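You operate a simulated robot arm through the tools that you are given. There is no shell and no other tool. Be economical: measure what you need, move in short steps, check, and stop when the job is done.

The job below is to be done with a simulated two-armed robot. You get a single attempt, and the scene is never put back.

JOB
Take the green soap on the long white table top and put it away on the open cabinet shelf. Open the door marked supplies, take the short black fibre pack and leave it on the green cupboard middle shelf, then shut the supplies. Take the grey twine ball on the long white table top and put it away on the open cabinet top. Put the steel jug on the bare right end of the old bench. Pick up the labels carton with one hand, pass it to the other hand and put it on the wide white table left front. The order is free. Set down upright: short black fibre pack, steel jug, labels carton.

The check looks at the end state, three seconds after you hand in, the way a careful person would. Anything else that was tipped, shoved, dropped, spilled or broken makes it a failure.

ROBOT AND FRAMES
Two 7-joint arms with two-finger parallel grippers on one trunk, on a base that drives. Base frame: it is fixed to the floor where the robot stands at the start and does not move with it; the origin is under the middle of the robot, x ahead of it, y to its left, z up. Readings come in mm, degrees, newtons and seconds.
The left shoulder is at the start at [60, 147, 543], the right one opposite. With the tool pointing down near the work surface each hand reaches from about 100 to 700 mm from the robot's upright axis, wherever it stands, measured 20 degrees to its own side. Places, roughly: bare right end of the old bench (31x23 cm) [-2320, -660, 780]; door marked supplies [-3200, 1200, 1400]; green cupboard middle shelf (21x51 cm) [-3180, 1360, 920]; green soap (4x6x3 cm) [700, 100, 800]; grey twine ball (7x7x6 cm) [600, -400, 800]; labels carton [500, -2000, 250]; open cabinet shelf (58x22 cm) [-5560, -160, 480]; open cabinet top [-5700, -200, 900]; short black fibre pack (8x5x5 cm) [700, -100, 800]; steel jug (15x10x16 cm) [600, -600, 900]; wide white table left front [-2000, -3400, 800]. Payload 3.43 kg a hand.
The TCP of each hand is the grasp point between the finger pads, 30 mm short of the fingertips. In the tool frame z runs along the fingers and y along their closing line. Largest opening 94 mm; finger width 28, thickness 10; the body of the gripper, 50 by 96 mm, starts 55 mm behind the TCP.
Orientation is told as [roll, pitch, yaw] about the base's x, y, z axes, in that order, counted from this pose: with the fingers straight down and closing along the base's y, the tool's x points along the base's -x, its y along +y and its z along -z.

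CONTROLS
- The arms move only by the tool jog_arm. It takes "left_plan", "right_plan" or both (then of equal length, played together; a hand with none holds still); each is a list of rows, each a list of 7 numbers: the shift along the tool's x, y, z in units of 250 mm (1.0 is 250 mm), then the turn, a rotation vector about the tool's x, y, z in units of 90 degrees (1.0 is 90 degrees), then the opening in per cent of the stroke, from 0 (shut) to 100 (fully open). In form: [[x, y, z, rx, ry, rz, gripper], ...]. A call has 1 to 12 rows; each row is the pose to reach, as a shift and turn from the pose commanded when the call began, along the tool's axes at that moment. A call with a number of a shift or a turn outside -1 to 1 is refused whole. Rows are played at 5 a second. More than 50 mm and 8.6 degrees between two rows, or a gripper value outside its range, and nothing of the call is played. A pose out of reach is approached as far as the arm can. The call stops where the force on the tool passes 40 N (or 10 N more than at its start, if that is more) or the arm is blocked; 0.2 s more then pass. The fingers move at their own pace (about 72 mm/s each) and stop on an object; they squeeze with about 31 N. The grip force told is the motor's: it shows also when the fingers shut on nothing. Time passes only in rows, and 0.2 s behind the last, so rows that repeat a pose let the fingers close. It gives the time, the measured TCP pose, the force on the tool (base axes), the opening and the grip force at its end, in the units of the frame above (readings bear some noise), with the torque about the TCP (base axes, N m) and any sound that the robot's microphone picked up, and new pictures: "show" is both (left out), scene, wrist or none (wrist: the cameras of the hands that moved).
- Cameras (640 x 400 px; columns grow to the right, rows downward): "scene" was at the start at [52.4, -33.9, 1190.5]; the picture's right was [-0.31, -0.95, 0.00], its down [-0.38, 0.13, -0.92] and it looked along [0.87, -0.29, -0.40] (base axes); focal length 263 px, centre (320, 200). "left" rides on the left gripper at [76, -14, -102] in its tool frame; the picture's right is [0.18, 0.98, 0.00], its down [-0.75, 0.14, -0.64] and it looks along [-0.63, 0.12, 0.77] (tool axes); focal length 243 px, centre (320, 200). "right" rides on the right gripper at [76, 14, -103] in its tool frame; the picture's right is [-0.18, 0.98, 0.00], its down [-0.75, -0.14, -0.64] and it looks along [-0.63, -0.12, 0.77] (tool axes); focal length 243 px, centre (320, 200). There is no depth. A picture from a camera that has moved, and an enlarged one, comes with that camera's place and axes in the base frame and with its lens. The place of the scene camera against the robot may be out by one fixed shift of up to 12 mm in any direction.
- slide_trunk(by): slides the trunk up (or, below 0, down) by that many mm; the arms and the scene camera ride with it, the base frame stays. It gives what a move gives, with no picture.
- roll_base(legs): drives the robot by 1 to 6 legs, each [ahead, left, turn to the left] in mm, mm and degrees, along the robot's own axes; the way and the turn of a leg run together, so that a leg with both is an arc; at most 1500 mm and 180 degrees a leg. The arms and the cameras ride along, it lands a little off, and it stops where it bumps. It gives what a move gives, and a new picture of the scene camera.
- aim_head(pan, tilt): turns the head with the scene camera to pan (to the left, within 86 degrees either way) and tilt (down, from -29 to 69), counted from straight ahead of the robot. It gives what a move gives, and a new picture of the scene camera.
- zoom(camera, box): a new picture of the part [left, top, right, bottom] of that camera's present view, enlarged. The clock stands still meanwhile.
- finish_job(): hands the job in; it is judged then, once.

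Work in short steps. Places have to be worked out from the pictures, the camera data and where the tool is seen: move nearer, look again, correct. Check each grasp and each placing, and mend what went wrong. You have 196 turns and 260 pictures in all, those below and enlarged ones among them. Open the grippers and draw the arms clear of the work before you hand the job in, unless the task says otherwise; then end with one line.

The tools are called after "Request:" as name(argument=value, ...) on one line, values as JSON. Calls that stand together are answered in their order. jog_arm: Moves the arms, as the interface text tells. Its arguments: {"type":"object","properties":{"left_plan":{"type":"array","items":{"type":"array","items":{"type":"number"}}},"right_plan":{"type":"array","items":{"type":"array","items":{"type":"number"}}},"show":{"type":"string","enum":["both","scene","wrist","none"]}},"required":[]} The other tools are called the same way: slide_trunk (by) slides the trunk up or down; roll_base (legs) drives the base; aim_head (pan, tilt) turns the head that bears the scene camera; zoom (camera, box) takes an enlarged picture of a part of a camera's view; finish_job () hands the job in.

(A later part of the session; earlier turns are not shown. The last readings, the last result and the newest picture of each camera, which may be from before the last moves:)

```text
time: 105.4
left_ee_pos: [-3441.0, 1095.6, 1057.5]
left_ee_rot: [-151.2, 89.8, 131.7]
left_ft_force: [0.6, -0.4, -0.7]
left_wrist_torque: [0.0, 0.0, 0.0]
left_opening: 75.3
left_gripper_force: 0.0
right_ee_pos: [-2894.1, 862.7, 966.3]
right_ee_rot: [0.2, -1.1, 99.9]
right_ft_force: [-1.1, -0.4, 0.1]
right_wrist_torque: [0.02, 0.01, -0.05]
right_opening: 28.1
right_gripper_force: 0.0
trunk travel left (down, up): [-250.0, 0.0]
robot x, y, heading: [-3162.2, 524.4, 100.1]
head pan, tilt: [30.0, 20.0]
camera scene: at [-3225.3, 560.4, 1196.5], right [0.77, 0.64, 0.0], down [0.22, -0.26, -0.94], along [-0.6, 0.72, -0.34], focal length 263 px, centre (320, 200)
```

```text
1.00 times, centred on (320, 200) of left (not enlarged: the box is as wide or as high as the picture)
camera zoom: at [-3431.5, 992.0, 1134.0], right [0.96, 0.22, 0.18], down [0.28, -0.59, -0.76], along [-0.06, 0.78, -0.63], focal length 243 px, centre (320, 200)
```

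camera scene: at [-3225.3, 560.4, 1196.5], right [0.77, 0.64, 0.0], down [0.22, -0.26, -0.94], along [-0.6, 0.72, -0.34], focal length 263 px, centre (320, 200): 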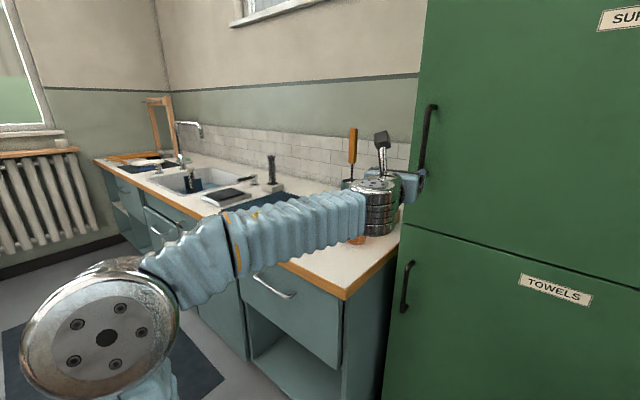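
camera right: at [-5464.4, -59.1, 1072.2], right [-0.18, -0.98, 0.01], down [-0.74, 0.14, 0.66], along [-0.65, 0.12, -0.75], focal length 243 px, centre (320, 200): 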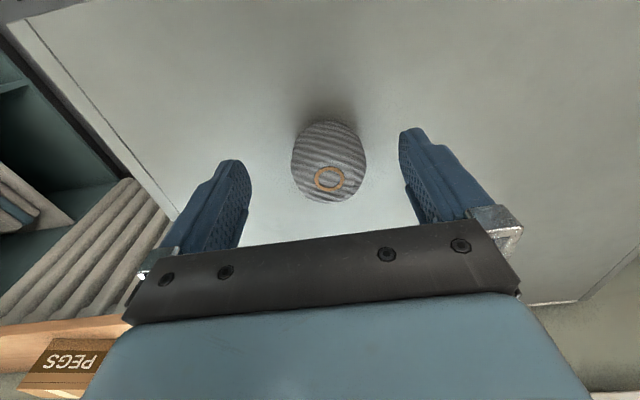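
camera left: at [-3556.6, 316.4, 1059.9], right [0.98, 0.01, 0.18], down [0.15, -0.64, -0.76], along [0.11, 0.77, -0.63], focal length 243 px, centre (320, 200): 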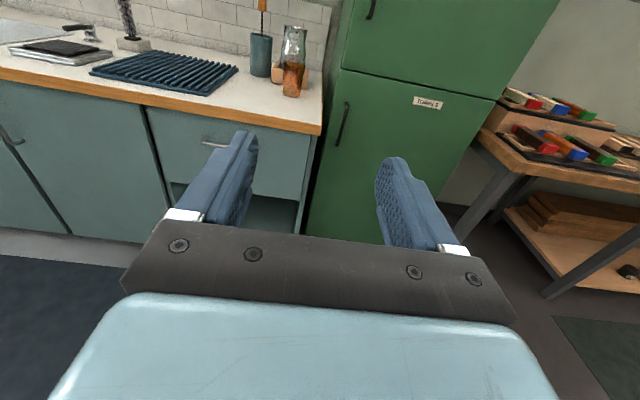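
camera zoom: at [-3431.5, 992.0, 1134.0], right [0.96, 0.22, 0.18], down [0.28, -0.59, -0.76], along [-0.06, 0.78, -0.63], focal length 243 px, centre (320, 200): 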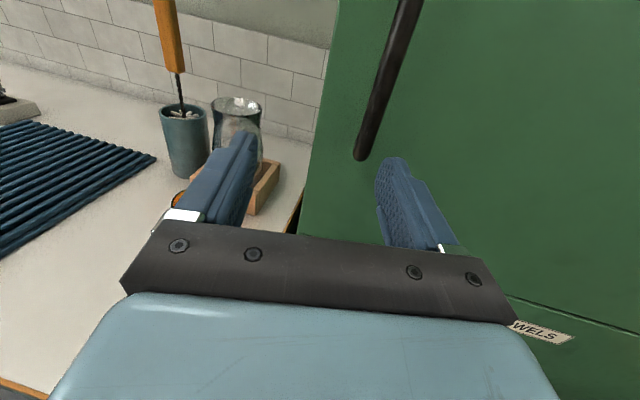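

Handle triangulates to x ≈ −3422, y ≈ 1166, z 1048–1196. I align: 33 mm up, 34 mm right, 20 mm ahead, fully open.

Request:
jog_arm(left_plan=[[0.1, 0.08, 0, 0, 0, 0, 100], [0.16, 0.136, 0.04, 0, 0, 0, 100], [0.16, 0.136, 0.08, 0, 0, 0, 100]])

```text
time: 106.2
left_ee_pos: [-3411.7, 1122.1, 1097.5]
left_ee_rot: [-146.7, 89.8, 136.3]
left_ft_force: [0.4, -0.1, 0.4]
left_wrist_torque: [0.01, 0.0, -0.01]
left_opening: 94.1
left_gripper_force: 0.0
right_ee_pos: [-2895.8, 863.1, 966.6]
right_ee_rot: [0.2, -1.0, 99.9]
right_ft_force: [0.0, 0.0, 0.6]
right_wrist_torque: [0.02, 0.01, -0.01]
right_opening: 28.0
right_gripper_force: 0.2
trunk travel left (down, up): [-250.0, 0.0]
robot x, y, heading: [-3165.1, 523.4, 99.8]
head pan, tilt: [30.0, 20.0]
camera scene: at [-3225.2, 560.3, 1196.5], right [0.77, 0.64, 0.0], down [0.22, -0.26, -0.94], along [-0.6, 0.72, -0.34], focal length 263 px, centre (320, 200)
camera left: at [-3402.6, 1017.9, 1173.8], right [0.96, 0.22, 0.18], down [0.28, -0.59, -0.76], along [-0.06, 0.78, -0.63], focal length 243 px, centre (320, 200)
```

scene: 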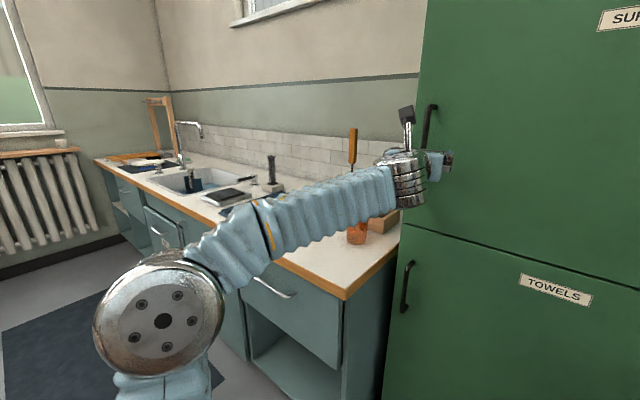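
left: 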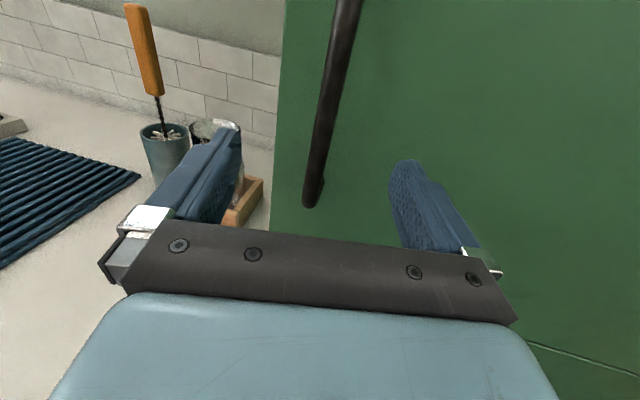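

Handle is centred between the fingers, ~50 mm ahead. I go 42 mm forward and close.

Request:
jog_arm(left_plan=[[0, 0, 0.09, 0, 0, 0, 100], [0, 0, 0.17, 0, 0, 0, 100], [0, 0, 0.17, 0, 0, 0, 50], [0, 0, 0.17, 0, 0, 0, 5], [0, 0, 0.17, 0, 0, 0, 5], [0, 0, 0.17, 0, 0, 0, 5], [0, 0, 0.17, 0, 0, 0, 5]])

```text
time: 107.8
left_ee_pos: [-3422.3, 1164.4, 1100.1]
left_ee_rot: [-150.2, 89.8, 132.7]
left_ft_force: [0.9, -0.1, 0.3]
left_wrist_torque: [0.03, 0.0, -0.02]
left_opening: 17.4
left_gripper_force: 45.3
right_ee_pos: [-2893.8, 864.2, 966.4]
right_ee_rot: [0.2, -1.1, 99.8]
right_ft_force: [0.4, -0.1, -0.4]
right_wrist_torque: [-0.02, -0.01, 0.03]
right_opening: 28.4
right_gripper_force: 0.1
trunk travel left (down, up): [-250.0, 0.0]
robot x, y, heading: [-3164.9, 520.5, 100.2]
head pan, tilt: [30.0, 20.0]
camera scene: at [-3225.2, 560.4, 1196.5], right [0.77, 0.64, 0.0], down [0.22, -0.26, -0.94], along [-0.6, 0.72, -0.34], focal length 263 px, centre (320, 200)
camera left: at [-3412.2, 1059.8, 1175.2], right [0.96, 0.22, 0.18], down [0.28, -0.59, -0.76], along [-0.06, 0.78, -0.63], focal length 243 px, centre (320, 200)
```

scene: 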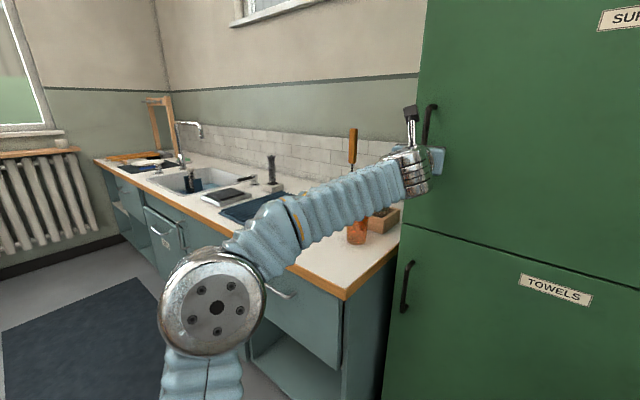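
left: 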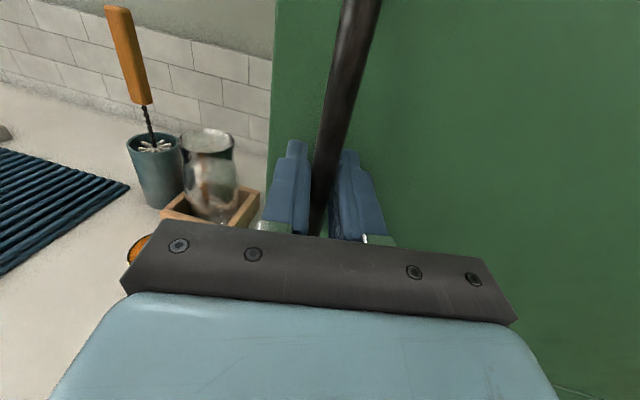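

Handle gripped. I pull along the door's arc (hinge ≈ 536 mm to the right) to 15°.

Request:
jog_arm(left_plan=[[0, -0.01, -0.094, 0.028, 0, 0, 5], [0, -0.018, -0.187, 0.056, 0, 0, 5], [0, -0.02, -0.28, 0.083, 0, 0, 5], [0, -0.02, -0.375, 0.111, 0, 0, 5], [0, -0.012, -0.47, 0.139, 0, 0, 5], [0, -0.005, -0.56, 0.167, 0, 0, 5]])

```text
time: 109.2
left_ee_pos: [-3393.1, 1026.9, 1099.6]
left_ee_rot: [172.9, 89.5, 110.8]
left_ft_force: [-5.0, -2.0, 9.4]
left_wrist_torque: [-0.98, -0.26, -0.05]
left_opening: 17.3
left_gripper_force: 45.0
right_ee_pos: [-2895.1, 862.5, 965.8]
right_ee_rot: [0.2, -1.0, 99.9]
right_ft_force: [0.1, 0.1, 0.2]
right_wrist_torque: [-0.04, -0.01, -0.01]
right_opening: 28.3
right_gripper_force: 0.0
trunk travel left (down, up): [-250.0, 0.0]
robot x, y, heading: [-3167.2, 524.9, 100.2]
head pan, tilt: [30.0, 20.0]
camera scene: at [-3225.8, 559.7, 1196.7], right [0.77, 0.64, 0.0], down [0.22, -0.26, -0.94], along [-0.6, 0.72, -0.34], focal length 263 px, centre (320, 200)
camera left: at [-3356.3, 927.6, 1174.9], right [0.87, 0.46, 0.18], down [0.42, -0.5, -0.76], along [-0.26, 0.74, -0.63], focal length 243 px, centre (320, 200)
```

scene: 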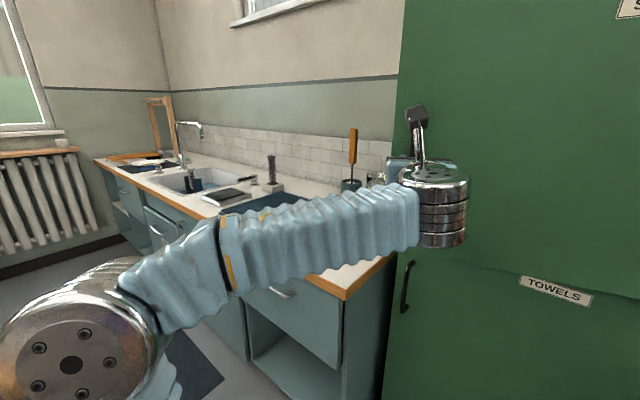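
left: 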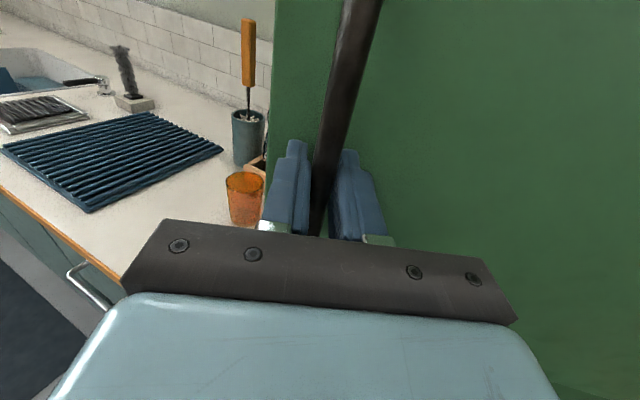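

Door follows smoothly (15°, hinge ≈ (−2887, 1209)). I continue the arc to 35° and tuck the right hand back.

Request:
jog_arm(left_plan=[[0, -0.018, -0.189, 0.0556, 0, 0, 5], [0, -0.021, -0.373, 0.111, 0, 0, 5], [0, -0.007, -0.562, 0.167, 0, 0, 5], [0, 0.026, -0.747, 0.222, 0, 0, 5]], right_plan=[[0.15, 0, 0, 0, 0, 0, 30], [0.3, 0, 0, 0, 0, 0, 30], [0.45, 0, 0, 0, 0, 0, 30], [0.5, 0, 0, 0, 0, 0, 30]], show="scene")

```text
time: 110.2
left_ee_pos: [-3298.3, 863.9, 1098.4]
left_ee_rot: [140.6, 89.4, 98.4]
left_ft_force: [-9.7, -9.5, 26.8]
left_wrist_torque: [-0.58, 0.42, -0.19]
left_opening: 17.2
left_gripper_force: 44.6
right_ee_pos: [-2875.9, 738.9, 964.9]
right_ee_rot: [0.2, -1.2, 100.0]
right_ft_force: [-0.7, 0.2, 0.6]
right_wrist_torque: [-0.03, 0.02, -0.05]
right_opening: 28.1
right_gripper_force: 0.0
trunk travel left (down, up): [-250.0, 0.0]
robot x, y, heading: [-3161.0, 521.9, 100.1]
head pan, tilt: [30.0, 20.0]
camera scene: at [-3226.1, 558.4, 1196.9], right [0.77, 0.64, 0.0], down [0.22, -0.26, -0.94], along [-0.6, 0.72, -0.34], focal length 263 px, centre (320, 200)
```

scene: 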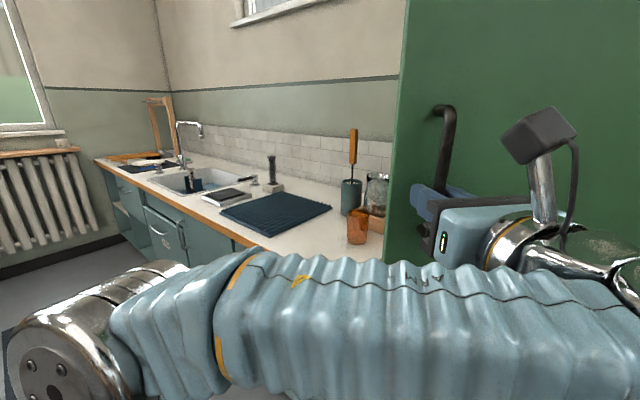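

Door at 35°. Now I turn the whole robot about the hinge by 10° (arc), keeping hold, and check forces.

Request:
roll_base(legs=[[-63, -112, 10]])

```text
time: 111.3
left_ee_pos: [-3260.6, 824.7, 1098.9]
left_ee_rot: [133.6, 89.5, 98.3]
left_ft_force: [-6.5, -5.7, 2.4]
left_wrist_torque: [-0.29, 0.74, 0.18]
left_opening: 17.4
left_gripper_force: 45.0
right_ee_pos: [-2824.9, 747.8, 963.3]
right_ee_rot: [0.2, -1.0, 106.3]
right_ft_force: [-0.1, 0.2, -0.4]
right_wrist_torque: [0.0, 0.05, 0.01]
right_opening: 28.5
right_gripper_force: 0.1
trunk travel left (down, up): [-250.0, 0.0]
robot x, y, heading: [-3087.4, 503.7, 106.7]
head pan, tilt: [30.0, 20.0]
stopped in leg 1: the force on the tool passed its limit at 41 N (the readings are from after the stop); the commanded pose is now the measured one
camera scene: at [-3152.9, 530.6, 1196.3], right [0.69, 0.72, 0.0], down [0.25, -0.24, -0.94], along [-0.68, 0.65, -0.34], focal length 263 px, centre (320, 200)
```

scene: 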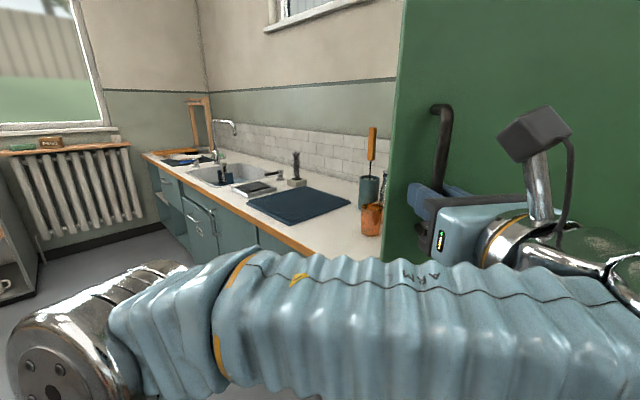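

41 N stop after 6.7°, door ≈ 42°. The forces relaxed; another small arc of 7°.

Request:
roll_base(legs=[[-46, -76, 7]])

```text
time: 112.4
left_ee_pos: [-3212.1, 782.6, 1099.7]
left_ee_rot: [123.5, 89.5, 95.2]
left_ft_force: [-13.2, -18.9, -0.1]
left_wrist_torque: [-0.67, 0.45, 0.03]
left_opening: 17.3
left_gripper_force: 45.3
right_ee_pos: [-2769.7, 760.8, 964.1]
right_ee_rot: [0.1, -1.1, 113.3]
right_ft_force: [-0.3, -0.7, 0.2]
right_wrist_torque: [0.01, 0.01, 0.01]
right_opening: 28.2
right_gripper_force: 0.1
trunk travel left (down, up): [-250.0, 0.0]
robot x, y, heading: [-3001.9, 483.9, 113.3]
head pan, tilt: [30.0, 20.0]
camera scene: at [-3070.6, 505.3, 1196.5], right [0.6, 0.8, 0.0], down [0.28, -0.2, -0.94], along [-0.75, 0.56, -0.34], focal length 263 px, centre (320, 200)
```

scene: 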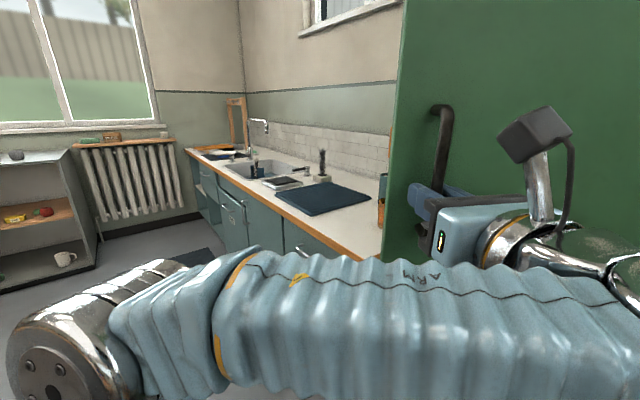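

Works well; door ≈ 48°. Two more 7° arcs, with a slight outward correction for the radial force.

Request:
roll_base(legs=[[-53, -72, 7], [-48, -75, 7]])

```text
time: 113.8
left_ee_pos: [-3152.2, 745.7, 1098.3]
left_ee_rot: [166.7, 89.3, 145.0]
left_ft_force: [1.6, 3.4, -2.5]
left_wrist_torque: [-0.17, 0.32, -0.04]
left_opening: 17.3
left_gripper_force: 44.7
right_ee_pos: [-2712.3, 775.5, 962.6]
right_ee_rot: [0.2, -1.1, 120.7]
right_ft_force: [-0.3, -0.4, 0.0]
right_wrist_torque: [0.0, -0.01, 0.02]
right_opening: 28.2
right_gripper_force: 0.1
trunk travel left (down, up): [-250.0, 0.0]
robot x, y, heading: [-2905.9, 468.6, 120.9]
head pan, tilt: [30.0, 20.0]
stopped in leg 2: the force on the tool passed its limit at 44 N (the readings are from after the stop); the commanded pose is now the measured one
camera scene: at [-2978.6, 485.2, 1196.5], right [0.49, 0.87, 0.0], down [0.3, -0.17, -0.94], along [-0.82, 0.46, -0.34], focal length 263 px, centre (320, 200)
```

scene: 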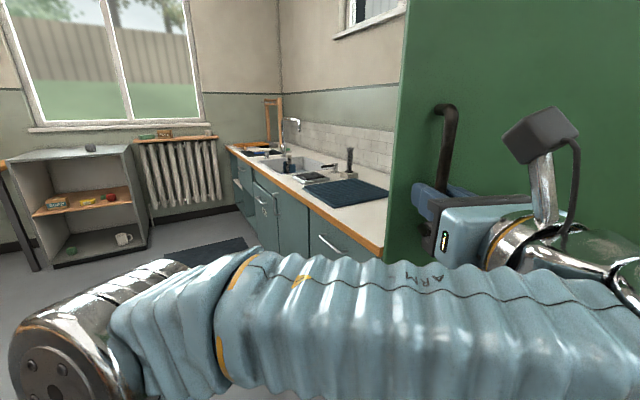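

Door ≈ 55°. Before going further I check the bench on my right.

Request:
aim_head(pan=-50, tilt=30)

```text
time: 115.4
left_ee_pos: [-3151.5, 745.1, 1098.4]
left_ee_rot: [163.8, 89.3, 142.1]
left_ft_force: [4.5, 5.7, -5.9]
left_wrist_torque: [-0.34, 0.19, -0.01]
left_opening: 17.2
left_gripper_force: 45.1
right_ee_pos: [-2713.2, 774.3, 962.8]
right_ee_rot: [0.1, -1.0, 120.7]
right_ft_force: [-0.3, -0.5, 0.6]
right_wrist_torque: [-0.01, 0.02, 0.0]
right_opening: 28.1
right_gripper_force: 0.0
trunk travel left (down, up): [-250.0, 0.0]
robot x, y, heading: [-2904.9, 469.4, 121.0]
head pan, tilt: [-50.0, 30.0]
camera scene: at [-2867.5, 525.4, 1180.4], right [0.94, -0.33, 0.0], down [-0.17, -0.47, -0.87], along [0.29, 0.82, -0.5], focal length 263 px, centre (320, 200)
```

scene: 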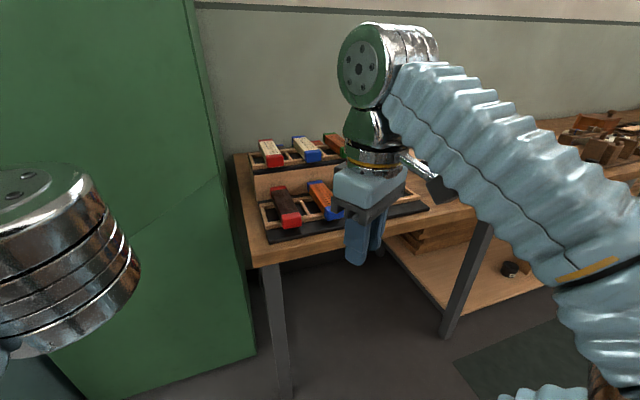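

Bench front ≈ y 963, left edge x ≈ −2853: clear. Continue with 7° arcs.

Request:
roll_base(legs=[[-49, -76, 7], [-49, -76, 7]])

```text
time: 117.2
left_ee_pos: [-3028.6, 697.0, 1098.8]
left_ee_rot: [170.9, 89.3, 162.8]
left_ft_force: [5.0, 18.2, -3.9]
left_wrist_torque: [-0.27, 0.17, -0.06]
left_opening: 17.3
left_gripper_force: 44.8
right_ee_pos: [-2610.3, 830.9, 962.2]
right_ee_rot: [0.3, -1.0, 134.2]
right_ft_force: [-0.2, 0.1, 0.4]
right_wrist_torque: [-0.02, -0.02, 0.0]
right_opening: 28.1
right_gripper_force: 0.0
trunk travel left (down, up): [-250.0, 0.0]
robot x, y, heading: [-2729.3, 484.7, 134.3]
head pan, tilt: [-50.0, 30.0]
camera scene: at [-2702.5, 552.0, 1180.3], right [1.0, -0.1, 0.0], down [-0.05, -0.5, -0.86], along [0.09, 0.86, -0.5], focal length 263 px, centre (320, 200)
```

scene: 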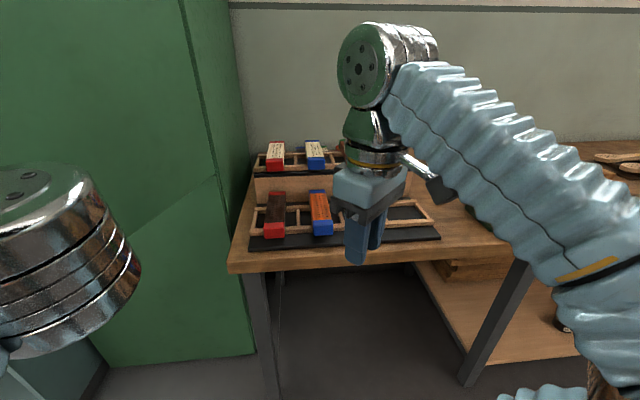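

Door ≈ 70°. One or two more arcs to ~82°.

Request:
roll_base(legs=[[-44, -79, 7], [-42, -65, 6]])

```text
time: 118.9
left_ee_pos: [-2909.8, 682.4, 1099.1]
left_ee_rot: [171.0, 89.2, 175.7]
left_ft_force: [0.9, 11.9, -3.0]
left_wrist_torque: [-0.28, 0.08, -0.07]
left_opening: 17.4
left_gripper_force: 44.8
right_ee_pos: [-2531.6, 905.9, 962.7]
right_ee_rot: [0.3, -1.0, 147.4]
right_ft_force: [-0.1, -0.3, -0.2]
right_wrist_torque: [0.01, -0.03, -0.01]
right_opening: 28.1
right_gripper_force: 0.0
trunk travel left (down, up): [-250.0, 0.0]
robot x, y, heading: [-2565.4, 543.2, 147.6]
head pan, tilt: [-50.0, 30.0]
camera scene: at [-2560.6, 614.4, 1180.4], right [0.99, 0.13, 0.0], down [0.06, -0.5, -0.87], along [-0.11, 0.86, -0.5], focal length 263 px, centre (320, 200)
```

scene: 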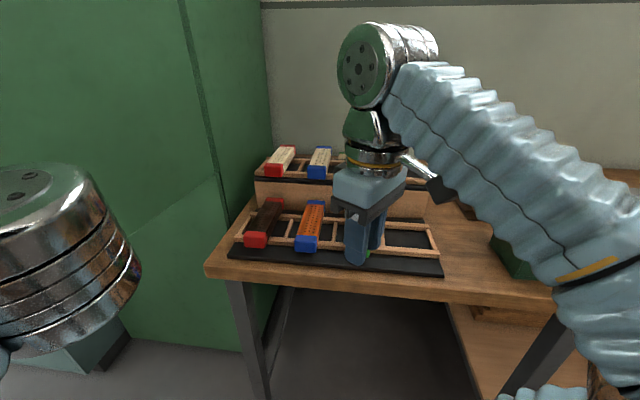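

Door ≈ 83° open. I let go of the handle and draw the left hand back.

Request:
jog_arm(left_plan=[[0, 0, 0, 0, 0, 0, 50], [0, 0, 0, 0, 0, 0, 100], [0, 0, 0, 0, 0, 0, 100], [0, 0, -0.1, 0, 0, 0, 100], [0, 0, -0.2, 0, 0, 0, 100], [0, 0, -0.28, 0, 0, 0, 100]], show="wrist")

Request:
aim_head(pan=30, tilt=15)

```text
time: 120.3
left_ee_pos: [-2839.9, 686.8, 1099.8]
left_ee_rot: [165.1, 89.2, 169.9]
left_ft_force: [0.4, 0.2, 0.2]
left_wrist_torque: [-0.04, 0.01, -0.01]
left_opening: 94.0
left_gripper_force: 0.0
right_ee_pos: [-2531.4, 902.9, 963.0]
right_ee_rot: [0.2, -1.1, 147.2]
right_ft_force: [-0.6, 0.1, 0.3]
right_wrist_torque: [0.0, -0.02, 0.01]
right_opening: 28.1
right_gripper_force: 0.1
trunk travel left (down, up): [-250.0, 0.0]
robot x, y, heading: [-2566.2, 547.7, 147.2]
head pan, tilt: [-50.0, 30.0]
camera left: at [-2735.4, 680.1, 1173.8], right [-0.08, 0.98, 0.19], down [0.62, 0.2, -0.76], along [-0.78, 0.06, -0.62], focal length 243 px, centre (320, 200)
```

left: 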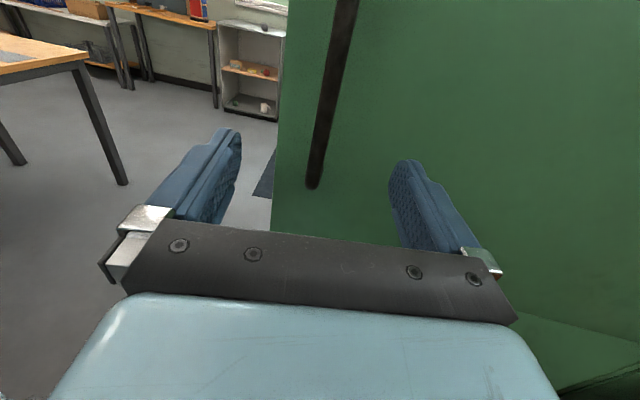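

```text
time: 121.8
left_ee_pos: [-2840.1, 687.9, 1098.8]
left_ee_rot: [165.6, 89.3, 170.5]
left_ft_force: [0.8, 0.1, -0.7]
left_wrist_torque: [-0.03, 0.05, 0.0]
left_opening: 94.3
left_gripper_force: 0.0
right_ee_pos: [-2531.3, 904.0, 962.5]
right_ee_rot: [0.2, -1.1, 147.3]
right_ft_force: [-0.1, -0.2, -0.4]
right_wrist_torque: [-0.02, 0.03, 0.04]
right_opening: 28.2
right_gripper_force: 0.1
trunk travel left (down, up): [-250.0, 0.0]
robot x, y, heading: [-2568.2, 546.7, 147.1]
head pan, tilt: [30.0, 15.0]
camera scene: at [-2642.1, 527.6, 1204.6], right [0.05, 1.0, 0.0], down [0.26, -0.01, -0.97], along [-0.96, 0.05, -0.26], focal length 263 px, centre (320, 200)
```

scene: 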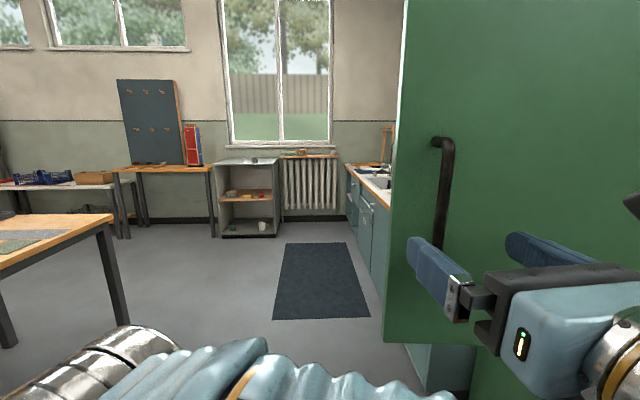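

Door stays open. I back off, turn to face it and strafe left to look inside the compartment.

Request:
roll_base(legs=[[-350, 0, 0], [0, 0, -57], [-270, 0, 0], [0, 1000, 0]])

Request:
aim_head(pan=0, tilt=5)

```text
time: 132.9
left_ee_pos: [-3283.9, 383.4, 1098.8]
left_ee_rot: [165.9, 89.3, 113.9]
left_ft_force: [-0.4, -0.2, -0.5]
left_wrist_torque: [0.01, 0.01, 0.02]
left_opening: 94.0
left_gripper_force: 0.1
right_ee_pos: [-2932.6, 244.6, 962.7]
right_ee_rot: [0.2, -1.1, 90.6]
right_ft_force: [0.6, -0.3, -0.3]
right_wrist_torque: [0.0, -0.01, 0.0]
right_opening: 28.3
right_gripper_force: 0.0
trunk travel left (down, up): [-250.0, 0.0]
robot x, y, heading: [-3254.3, 80.1, 90.6]
head pan, tilt: [30.0, 15.0]
camera scene: at [-3306.5, 123.8, 1204.7], right [0.86, 0.51, 0.0], down [0.13, -0.22, -0.97], along [-0.49, 0.83, -0.26], focal length 263 px, centre (320, 200)
```

scene: 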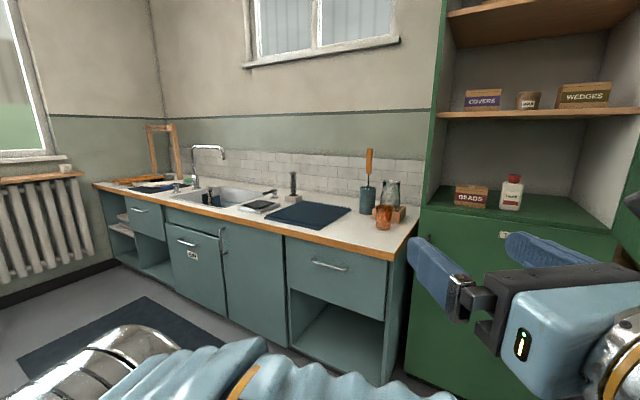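

```text
time: 133.9
left_ee_pos: [-3284.1, 384.3, 1099.7]
left_ee_rot: [165.7, 89.2, 113.6]
left_ft_force: [0.9, 0.3, 0.4]
left_wrist_torque: [0.0, 0.02, 0.0]
left_opening: 94.3
left_gripper_force: 0.1
right_ee_pos: [-2932.8, 244.7, 962.7]
right_ee_rot: [0.2, -1.1, 90.5]
right_ft_force: [0.0, 0.0, -1.1]
right_wrist_torque: [0.05, -0.03, 0.02]
right_opening: 28.4
right_gripper_force: 0.0
trunk travel left (down, up): [-250.0, 0.0]
robot x, y, heading: [-3251.7, 77.9, 90.5]
head pan, tilt: [0.0, 5.0]
camera scene: at [-3260.0, 135.2, 1220.8], right [1.0, 0.01, 0.0], down [0.0, -0.09, -1.0], along [-0.01, 1.0, -0.09], focal length 263 px, centre (320, 200)
```

scene: 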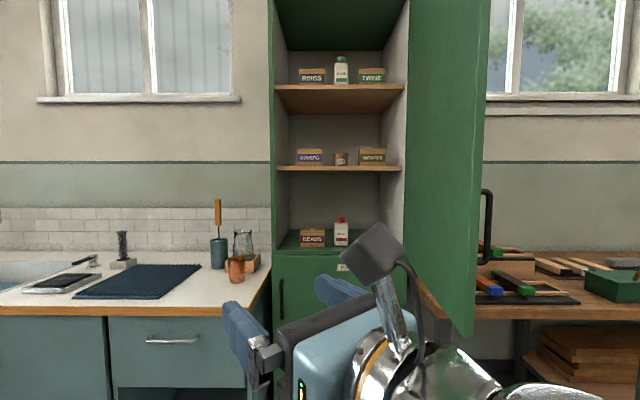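

The compartment behind SUPPLIES is open: shelf z ≈ 915 with BEADS and a white bottle; free space right of the bottle, x ≈ −3130…−2925. I now fetch the pack and jug: turn toward the long white table and drive.

Request:
roll_base(legs=[[0, 0, -90], [1480, 0, 0], [1480, 0, 0]])

Request:
aim_head(pan=-25, tilt=25)

```text
time: 152.0
left_ee_pos: [18.7, 51.2, 1099.0]
left_ee_rot: [165.6, 89.2, 22.0]
left_ft_force: [0.9, -0.5, 0.2]
left_wrist_torque: [-0.02, 0.03, -0.02]
left_opening: 94.3
left_gripper_force: 0.1
right_ee_pos: [-133.0, -294.2, 963.4]
right_ee_rot: [0.2, -1.2, -1.1]
right_ft_force: [-0.8, 0.4, 0.5]
right_wrist_torque: [-0.02, 0.02, 0.0]
right_opening: 28.2
right_gripper_force: 0.1
trunk travel left (down, up): [-250.0, 0.0]
robot x, y, heading: [-291.1, 36.6, -1.1]
head pan, tilt: [0.0, 5.0]
camera scene: at [-233.0, 26.0, 1220.9], right [-0.02, -1.0, 0.0], down [-0.09, 0.0, -1.0], along [1.0, -0.02, -0.09], focal length 263 px, centre (320, 200)
```

scene: 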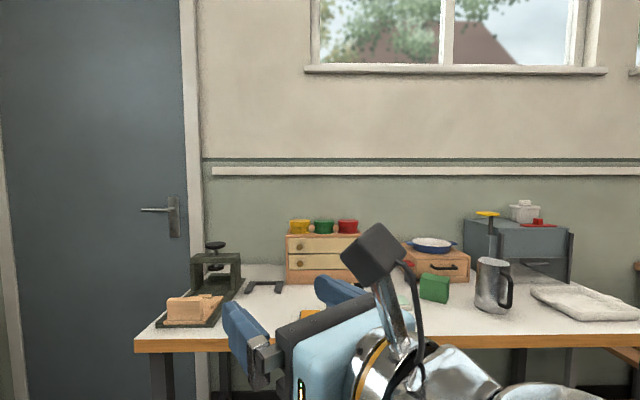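

```text
time: 152.9
left_ee_pos: [17.6, 51.9, 1100.6]
left_ee_rot: [165.8, 89.2, 22.2]
left_ft_force: [-0.5, 0.4, -0.4]
left_wrist_torque: [-0.01, 0.03, 0.01]
left_opening: 94.3
left_gripper_force: 0.1
right_ee_pos: [-132.9, -294.2, 963.8]
right_ee_rot: [0.3, -1.1, -1.1]
right_ft_force: [-0.3, 0.3, -0.1]
right_wrist_torque: [0.0, 0.01, -0.01]
right_opening: 28.2
right_gripper_force: 0.0
trunk travel left (down, up): [-250.0, 0.0]
robot x, y, heading: [-288.7, 31.3, -0.8]
head pan, tilt: [-25.0, 25.0]
camera scene: at [-242.1, -12.8, 1188.5], right [-0.44, -0.9, 0.0], down [-0.38, 0.19, -0.91], along [0.81, -0.4, -0.42], focal length 263 px, centre (320, 200)
```

scene: 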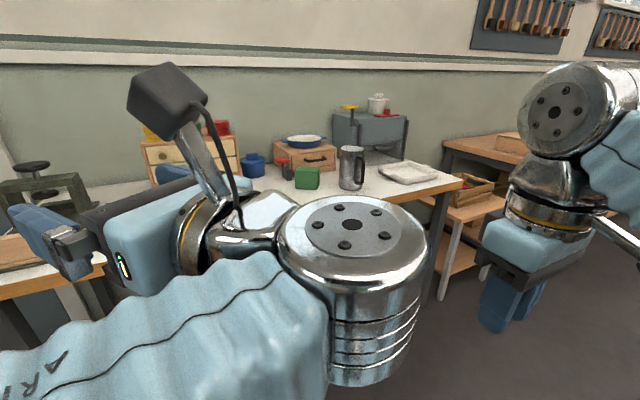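

I need the jug's shape; zooming on it.

Request:
zoom(camera="scene", box=[270, 130, 430, 230])

```text
4.00 times, centred on (350, 180) of scene
camera zoom: at [-242.1, -12.8, 1188.5], right [-0.44, -0.9, 0.0], down [-0.38, 0.19, -0.91], along [0.81, -0.4, -0.42], focal length 1051 px, centre (200, 280)
```

zoom: 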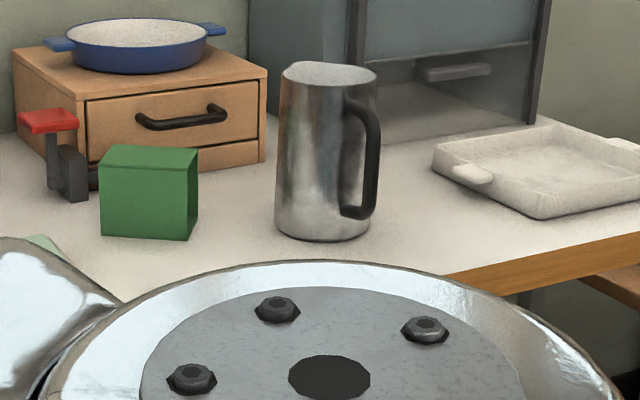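

Jug ≈ (583, −559), slightly tapered (≈98 base, ≈88 top), handle toward front-right. I drive to ≈ (120, −350) so the right hand serves the jug and the left the pack.

Request:
roll_base(legs=[[0, -380, 1], [405, 0, 0]])

Request:
aim_head(pan=-15, tilt=35)

```text
time: 157.4
left_ee_pos: [418.6, -327.9, 1099.0]
left_ee_rot: [165.9, 89.2, 23.1]
left_ft_force: [-0.5, 0.1, 0.5]
left_wrist_torque: [-0.03, 0.04, -0.02]
left_opening: 93.9
left_gripper_force: 0.0
right_ee_pos: [274.9, -679.1, 963.6]
right_ee_rot: [0.2, -1.2, -0.1]
right_ft_force: [0.5, -0.3, -0.2]
right_wrist_torque: [0.01, -0.02, 0.01]
right_opening: 28.1
right_gripper_force: 0.1
trunk travel left (down, up): [-250.0, 0.0]
robot x, y, heading: [106.2, -356.0, -0.2]
head pan, tilt: [-25.0, 25.0]
camera scene: at [160.4, -398.6, 1188.4], right [-0.42, -0.91, 0.0], down [-0.38, 0.18, -0.91], along [0.82, -0.38, -0.42], focal length 263 px, centre (320, 200)
```

scene: 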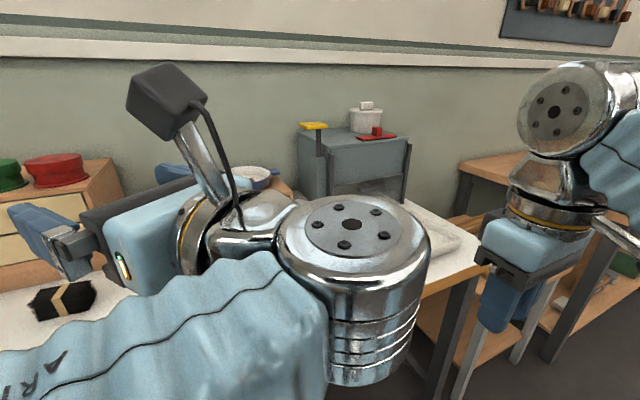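

```text
time: 158.2
left_ee_pos: [419.0, -329.1, 1098.6]
left_ee_rot: [166.1, 89.2, 23.4]
left_ft_force: [0.2, 0.0, 0.3]
left_wrist_torque: [-0.03, -0.01, 0.01]
left_opening: 93.8
left_gripper_force: 0.2
right_ee_pos: [275.3, -678.9, 963.0]
right_ee_rot: [0.1, -1.1, -0.1]
right_ft_force: [0.1, 0.1, -0.4]
right_wrist_torque: [0.02, -0.02, 0.01]
right_opening: 28.3
right_gripper_force: 0.0
trunk travel left (down, up): [-250.0, 0.0]
robot x, y, heading: [108.3, -355.5, -0.4]
head pan, tilt: [-15.0, 35.0]
camera scene: at [162.1, -382.5, 1172.7], right [-0.26, -0.97, 0.0], down [-0.55, 0.15, -0.82], along [0.79, -0.21, -0.57], focal length 263 px, centre (320, 200)
```

scene: 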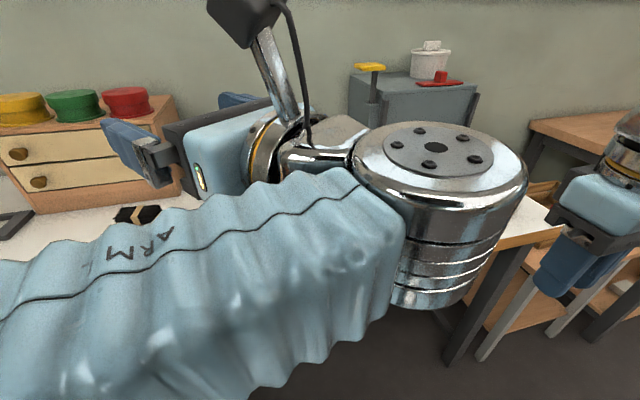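

The left arm blocks the view, so I move it up-left toward the pack (straightening its yaw), and bring the right hand high before the jug to look down at it.

Request:
jog_arm(left_plan=[[-0.09, -0.05, 0.11, -0.045, 0, 0, 100], [-0.18, -0.1, 0.22, -0.09, 0, 0, 100], [-0.28, -0.16, 0.33, -0.135, 0, 0, 100], [-0.38, -0.22, 0.44, -0.18, 0, 0, 100], [-0.48, -0.28, 0.55, -0.225, 0, 0, 100], [-0.57, -0.33, 0.66, -0.27, 0, 0, 100], [-0.66, -0.38, 0.77, -0.31, 0, 0, 100]], right_plan=[[0, 0.05, -0.11, 0, 0, 0, 100], [-0.13, 0.12, -0.11, 0, 0, 0, 100], [-0.27, 0.2, -0.11, 0, 0, 0, 100], [-0.41, 0.27, -0.11, 0, 0, 0, 100], [-0.55, 0.34, -0.11, 0, 0, 0, 100], [-0.69, 0.41, -0.11, 0, 0, 0, 100], [-0.82, 0.48, -0.11, 0, 0, 0, 100]])

```text
time: 159.8
left_ee_pos: [520.6, -134.3, 935.3]
left_ee_rot: [-155.4, 89.3, 34.0]
left_ft_force: [1.6, -2.2, -0.1]
left_wrist_torque: [-0.01, -0.05, 0.13]
left_opening: 94.3
left_gripper_force: 0.1
right_ee_pos: [481.5, -558.1, 993.0]
right_ee_rot: [0.1, -0.9, -0.1]
right_ft_force: [2.4, -2.9, -2.2]
right_wrist_torque: [0.16, 0.21, 0.0]
right_opening: 93.8
right_gripper_force: 0.0
right hand out of reach, approached as far as the arm can: row 1, 2
trunk travel left (down, up): [-250.0, 0.0]
robot x, y, heading: [111.5, -357.2, -0.3]
head pan, tilt: [-15.0, 35.0]
camera scene: at [164.7, -381.9, 1172.5], right [-0.26, -0.97, 0.0], down [-0.56, 0.15, -0.82], along [0.79, -0.21, -0.58], focal length 263 px, centre (320, 200)
camera right: at [401.6, -545.9, 1095.4], right [0.18, 0.98, 0.01], down [0.74, -0.14, 0.65], along [0.64, -0.11, -0.76], focal length 243 px, centre (320, 200)
camera left: at [416.9, -138.5, 1010.0], right [0.16, -0.97, 0.18], down [-0.6, -0.24, -0.76], along [0.78, 0.01, -0.62], focal length 243 px, centre (320, 200)
```

scene: 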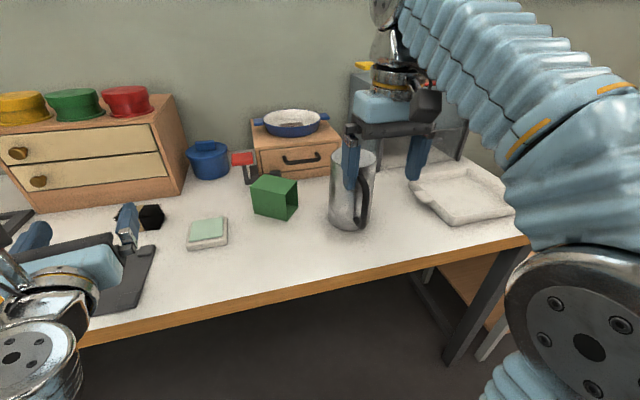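
right: 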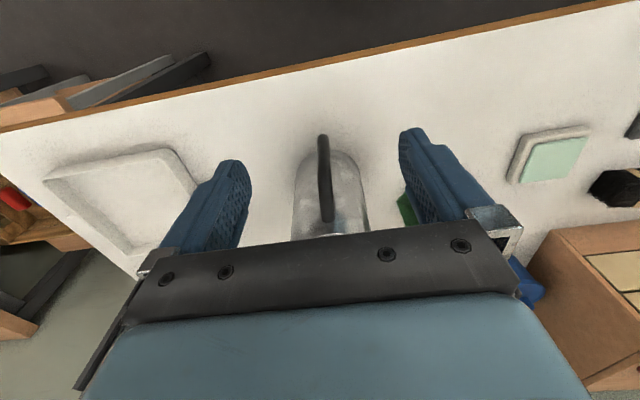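
left: 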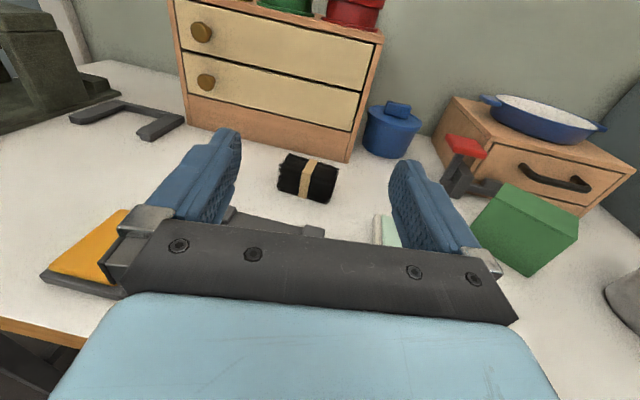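

The jug's handle points toward the robot, so closing along y suits. I zoom to measure the body width.

Request:
zoom(camera="scene", box=[290, 130, 410, 240])

Request:
zoom(camera="right", box=[260, 120, 400, 240])

```text
3.64 times, centred on (350, 185) of scene
camera zoom: at [164.7, -381.9, 1172.5], right [-0.26, -0.97, 0.0], down [-0.56, 0.15, -0.82], along [0.79, -0.21, -0.58], focal length 956 px, centre (211, 254)
```

zoom: 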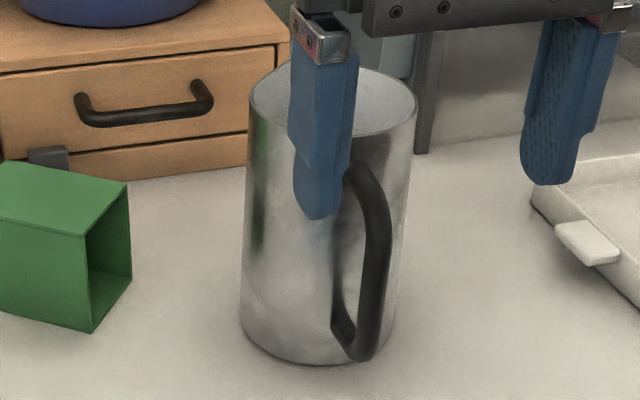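

```text
3.33 times, centred on (330, 180) of right
camera zoom: at [401.6, -545.9, 1095.4], right [0.18, 0.98, 0.01], down [0.74, -0.14, 0.65], along [0.64, -0.11, -0.76], focal length 809 px, centre (287, 267)
```

zoom: 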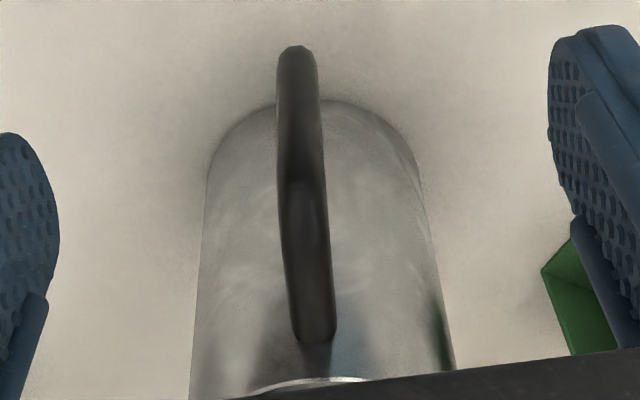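

The body is ~94–100 mm wide, too wide for the gripper; the handle (vertical bar ≈ x 530, y −566, z 813–924, pointing at the robot) it must be. I place the right hand above the handle.

Request:
jog_arm(right_plan=[[-0.1, -0.015, 0.0, 0, 0, 0, 60], [-0.2, -0.03, 0.05, 0, 0, 0, 60], [-0.2, -0.03, 0.1, 0, 0, 0, 60]])

```text
time: 160.6
left_ee_pos: [518.8, -135.3, 937.3]
left_ee_rot: [-166.6, 89.1, 22.9]
left_ft_force: [-0.3, -0.3, 0.2]
left_wrist_torque: [-0.01, 0.04, 0.0]
left_opening: 94.2
left_gripper_force: 0.1
right_ee_pos: [531.1, -564.9, 970.9]
right_ee_rot: [0.1, -1.1, -0.1]
right_ft_force: [0.6, 0.7, -0.4]
right_wrist_torque: [-0.04, -0.01, -0.01]
right_opening: 56.5
right_gripper_force: 0.1
trunk travel left (down, up): [-250.0, 0.0]
robot x, y, heading: [110.5, -357.1, -0.2]
head pan, tilt: [-15.0, 35.0]
camera scene: at [162.4, -382.2, 1172.6], right [-0.26, -0.97, 0.0], down [-0.55, 0.15, -0.82], along [0.79, -0.21, -0.57], focal length 263 px, centre (320, 200)
camera right: at [452.1, -553.5, 1072.7], right [0.19, 0.98, 0.01], down [0.74, -0.14, 0.66], along [0.65, -0.12, -0.75], focal length 243 px, centre (320, 200)
```

scene: 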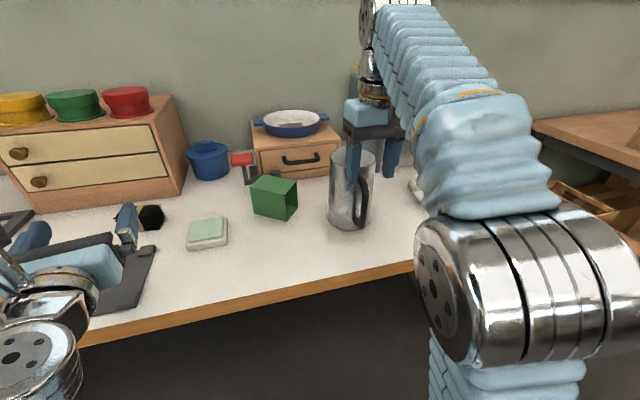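
right: 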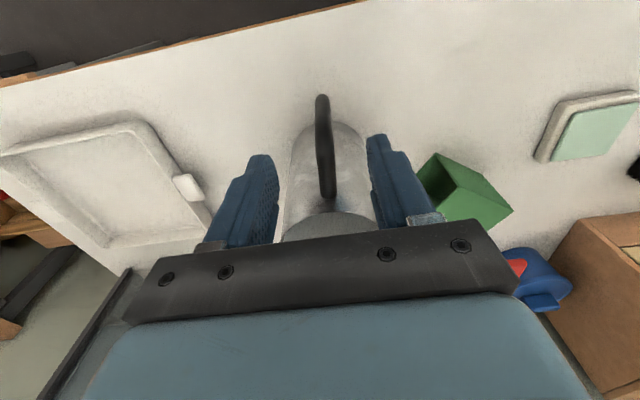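

Handle bar confirmed ≈ (540, −567). I lower the right hand to straddle it and close.

Request:
jog_arm(right_plan=[[-0.036, -0.008, 0.15, 0, 0, 0, 60], [-0.036, -0.008, 0.3, 0, 0, 0, 60], [-0.036, -0.008, 0.375, 0, 0, 0, 60], [-0.036, -0.008, 0.375, 0, 0, 0, 20], [-0.036, -0.008, 0.375, 0, 0, 0, 0], [-0.036, -0.008, 0.375, 0, 0, 0, 0]])

```text
time: 162.0
left_ee_pos: [517.2, -135.0, 937.0]
left_ee_rot: [-171.1, 89.0, 18.3]
left_ft_force: [-0.5, 0.1, 0.0]
left_wrist_torque: [0.03, -0.01, 0.01]
left_opening: 93.9
left_gripper_force: 0.0
right_ee_pos: [540.4, -569.0, 878.9]
right_ee_rot: [0.1, -1.4, -0.1]
right_ft_force: [1.7, -2.3, 34.6]
right_wrist_torque: [-0.12, -1.56, -0.02]
right_opening: 19.5
right_gripper_force: 31.4
trunk travel left (down, up): [-250.0, 0.0]
robot x, y, heading: [111.0, -353.0, -0.2]
head pan, tilt: [-15.0, 35.0]
camera scene: at [160.5, -381.6, 1173.1], right [-0.26, -0.97, 0.0], down [-0.55, 0.15, -0.82], along [0.79, -0.21, -0.57], focal length 263 px, centre (320, 200)
camera right: at [461.5, -555.6, 980.5], right [0.19, 0.98, 0.01], down [0.74, -0.14, 0.66], along [0.65, -0.12, -0.75], focal length 243 px, centre (320, 200)
```

scene: 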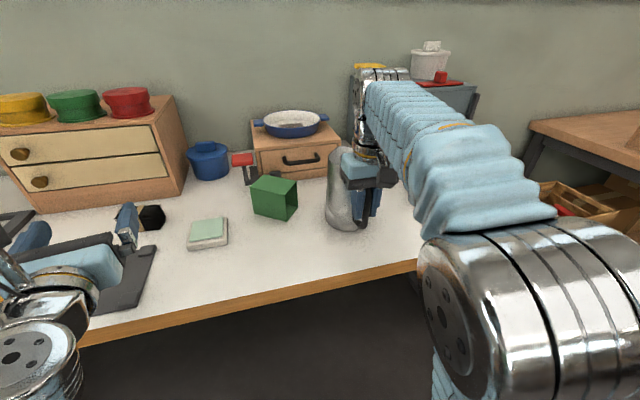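
right: 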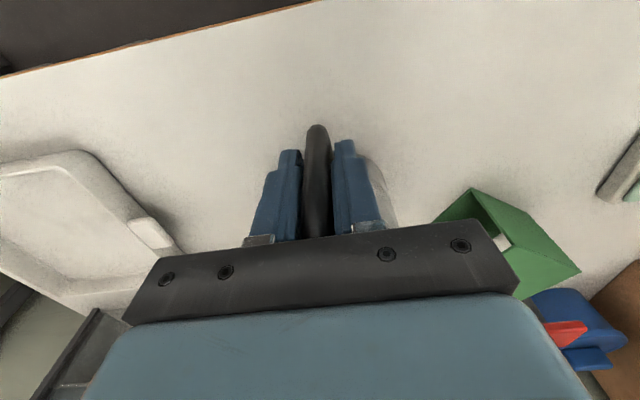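

Handle gripped (19.5 mm, 31 N), palm resting on it. I lift gently 40 mm and check whether the jug stays level.

Request:
jog_arm(right_plan=[[0, 0, -0.02, 0, 0, 0, 0], [0, 0, -0.05, 0, 0, 0, 0], [0, 0, -0.1, 0, 0, 0, 0], [0, 0, -0.16, 0, 0, 0, 0]])

Request:
zoom(camera="scene", box=[270, 110, 430, 240])

```text
time: 163.0
left_ee_pos: [517.9, -134.5, 936.0]
left_ee_rot: [-165.6, 89.2, 23.8]
left_ft_force: [0.5, -0.4, 0.0]
left_wrist_torque: [-0.02, -0.01, 0.02]
left_opening: 94.1
left_gripper_force: 0.1
right_ee_pos: [540.6, -568.8, 916.6]
right_ee_rot: [0.2, -1.0, -0.1]
right_ft_force: [0.2, 0.0, -2.7]
right_wrist_torque: [0.0, 0.19, -0.01]
right_opening: 19.4
right_gripper_force: 31.6
trunk travel left (down, up): [-250.0, 0.0]
robot x, y, heading: [109.5, -354.6, -0.2]
head pan, tilt: [-15.0, 35.0]
camera scene: at [162.3, -382.4, 1172.6], right [-0.26, -0.97, 0.0], down [-0.55, 0.15, -0.82], along [0.79, -0.21, -0.57], focal length 263 px, centre (320, 200)
camera right: at [461.5, -555.3, 1019.2], right [0.19, 0.98, 0.01], down [0.74, -0.15, 0.65], along [0.64, -0.12, -0.76], focal length 243 px, centre (320, 200)
```

scene: 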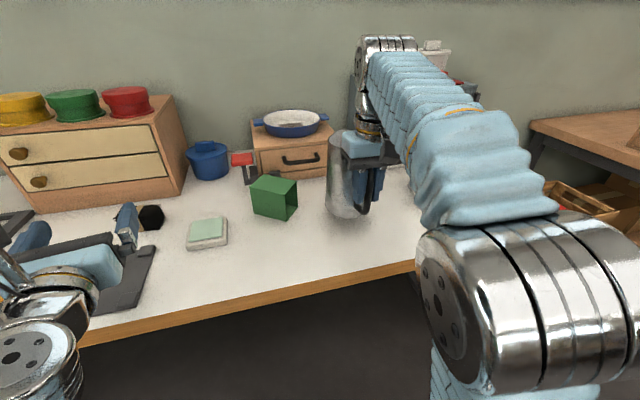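
right: 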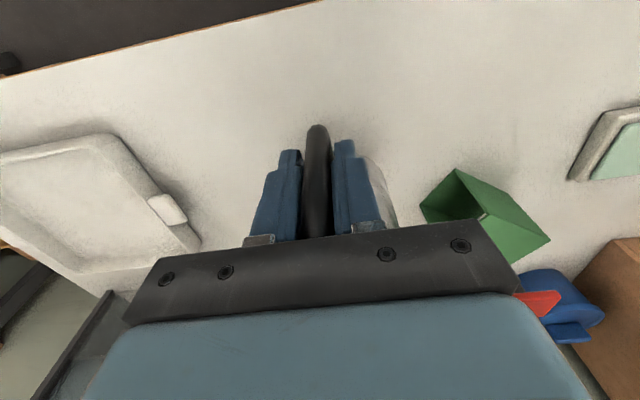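

```text
3.08 times, centred on (350, 175) of scene
camera zoom: at [162.3, -382.4, 1172.6], right [-0.26, -0.97, 0.0], down [-0.55, 0.15, -0.82], along [0.79, -0.21, -0.57], focal length 809 px, centre (228, 277)
```

zoom: 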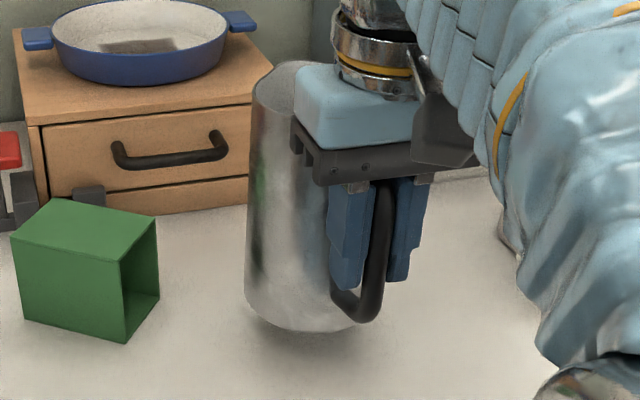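

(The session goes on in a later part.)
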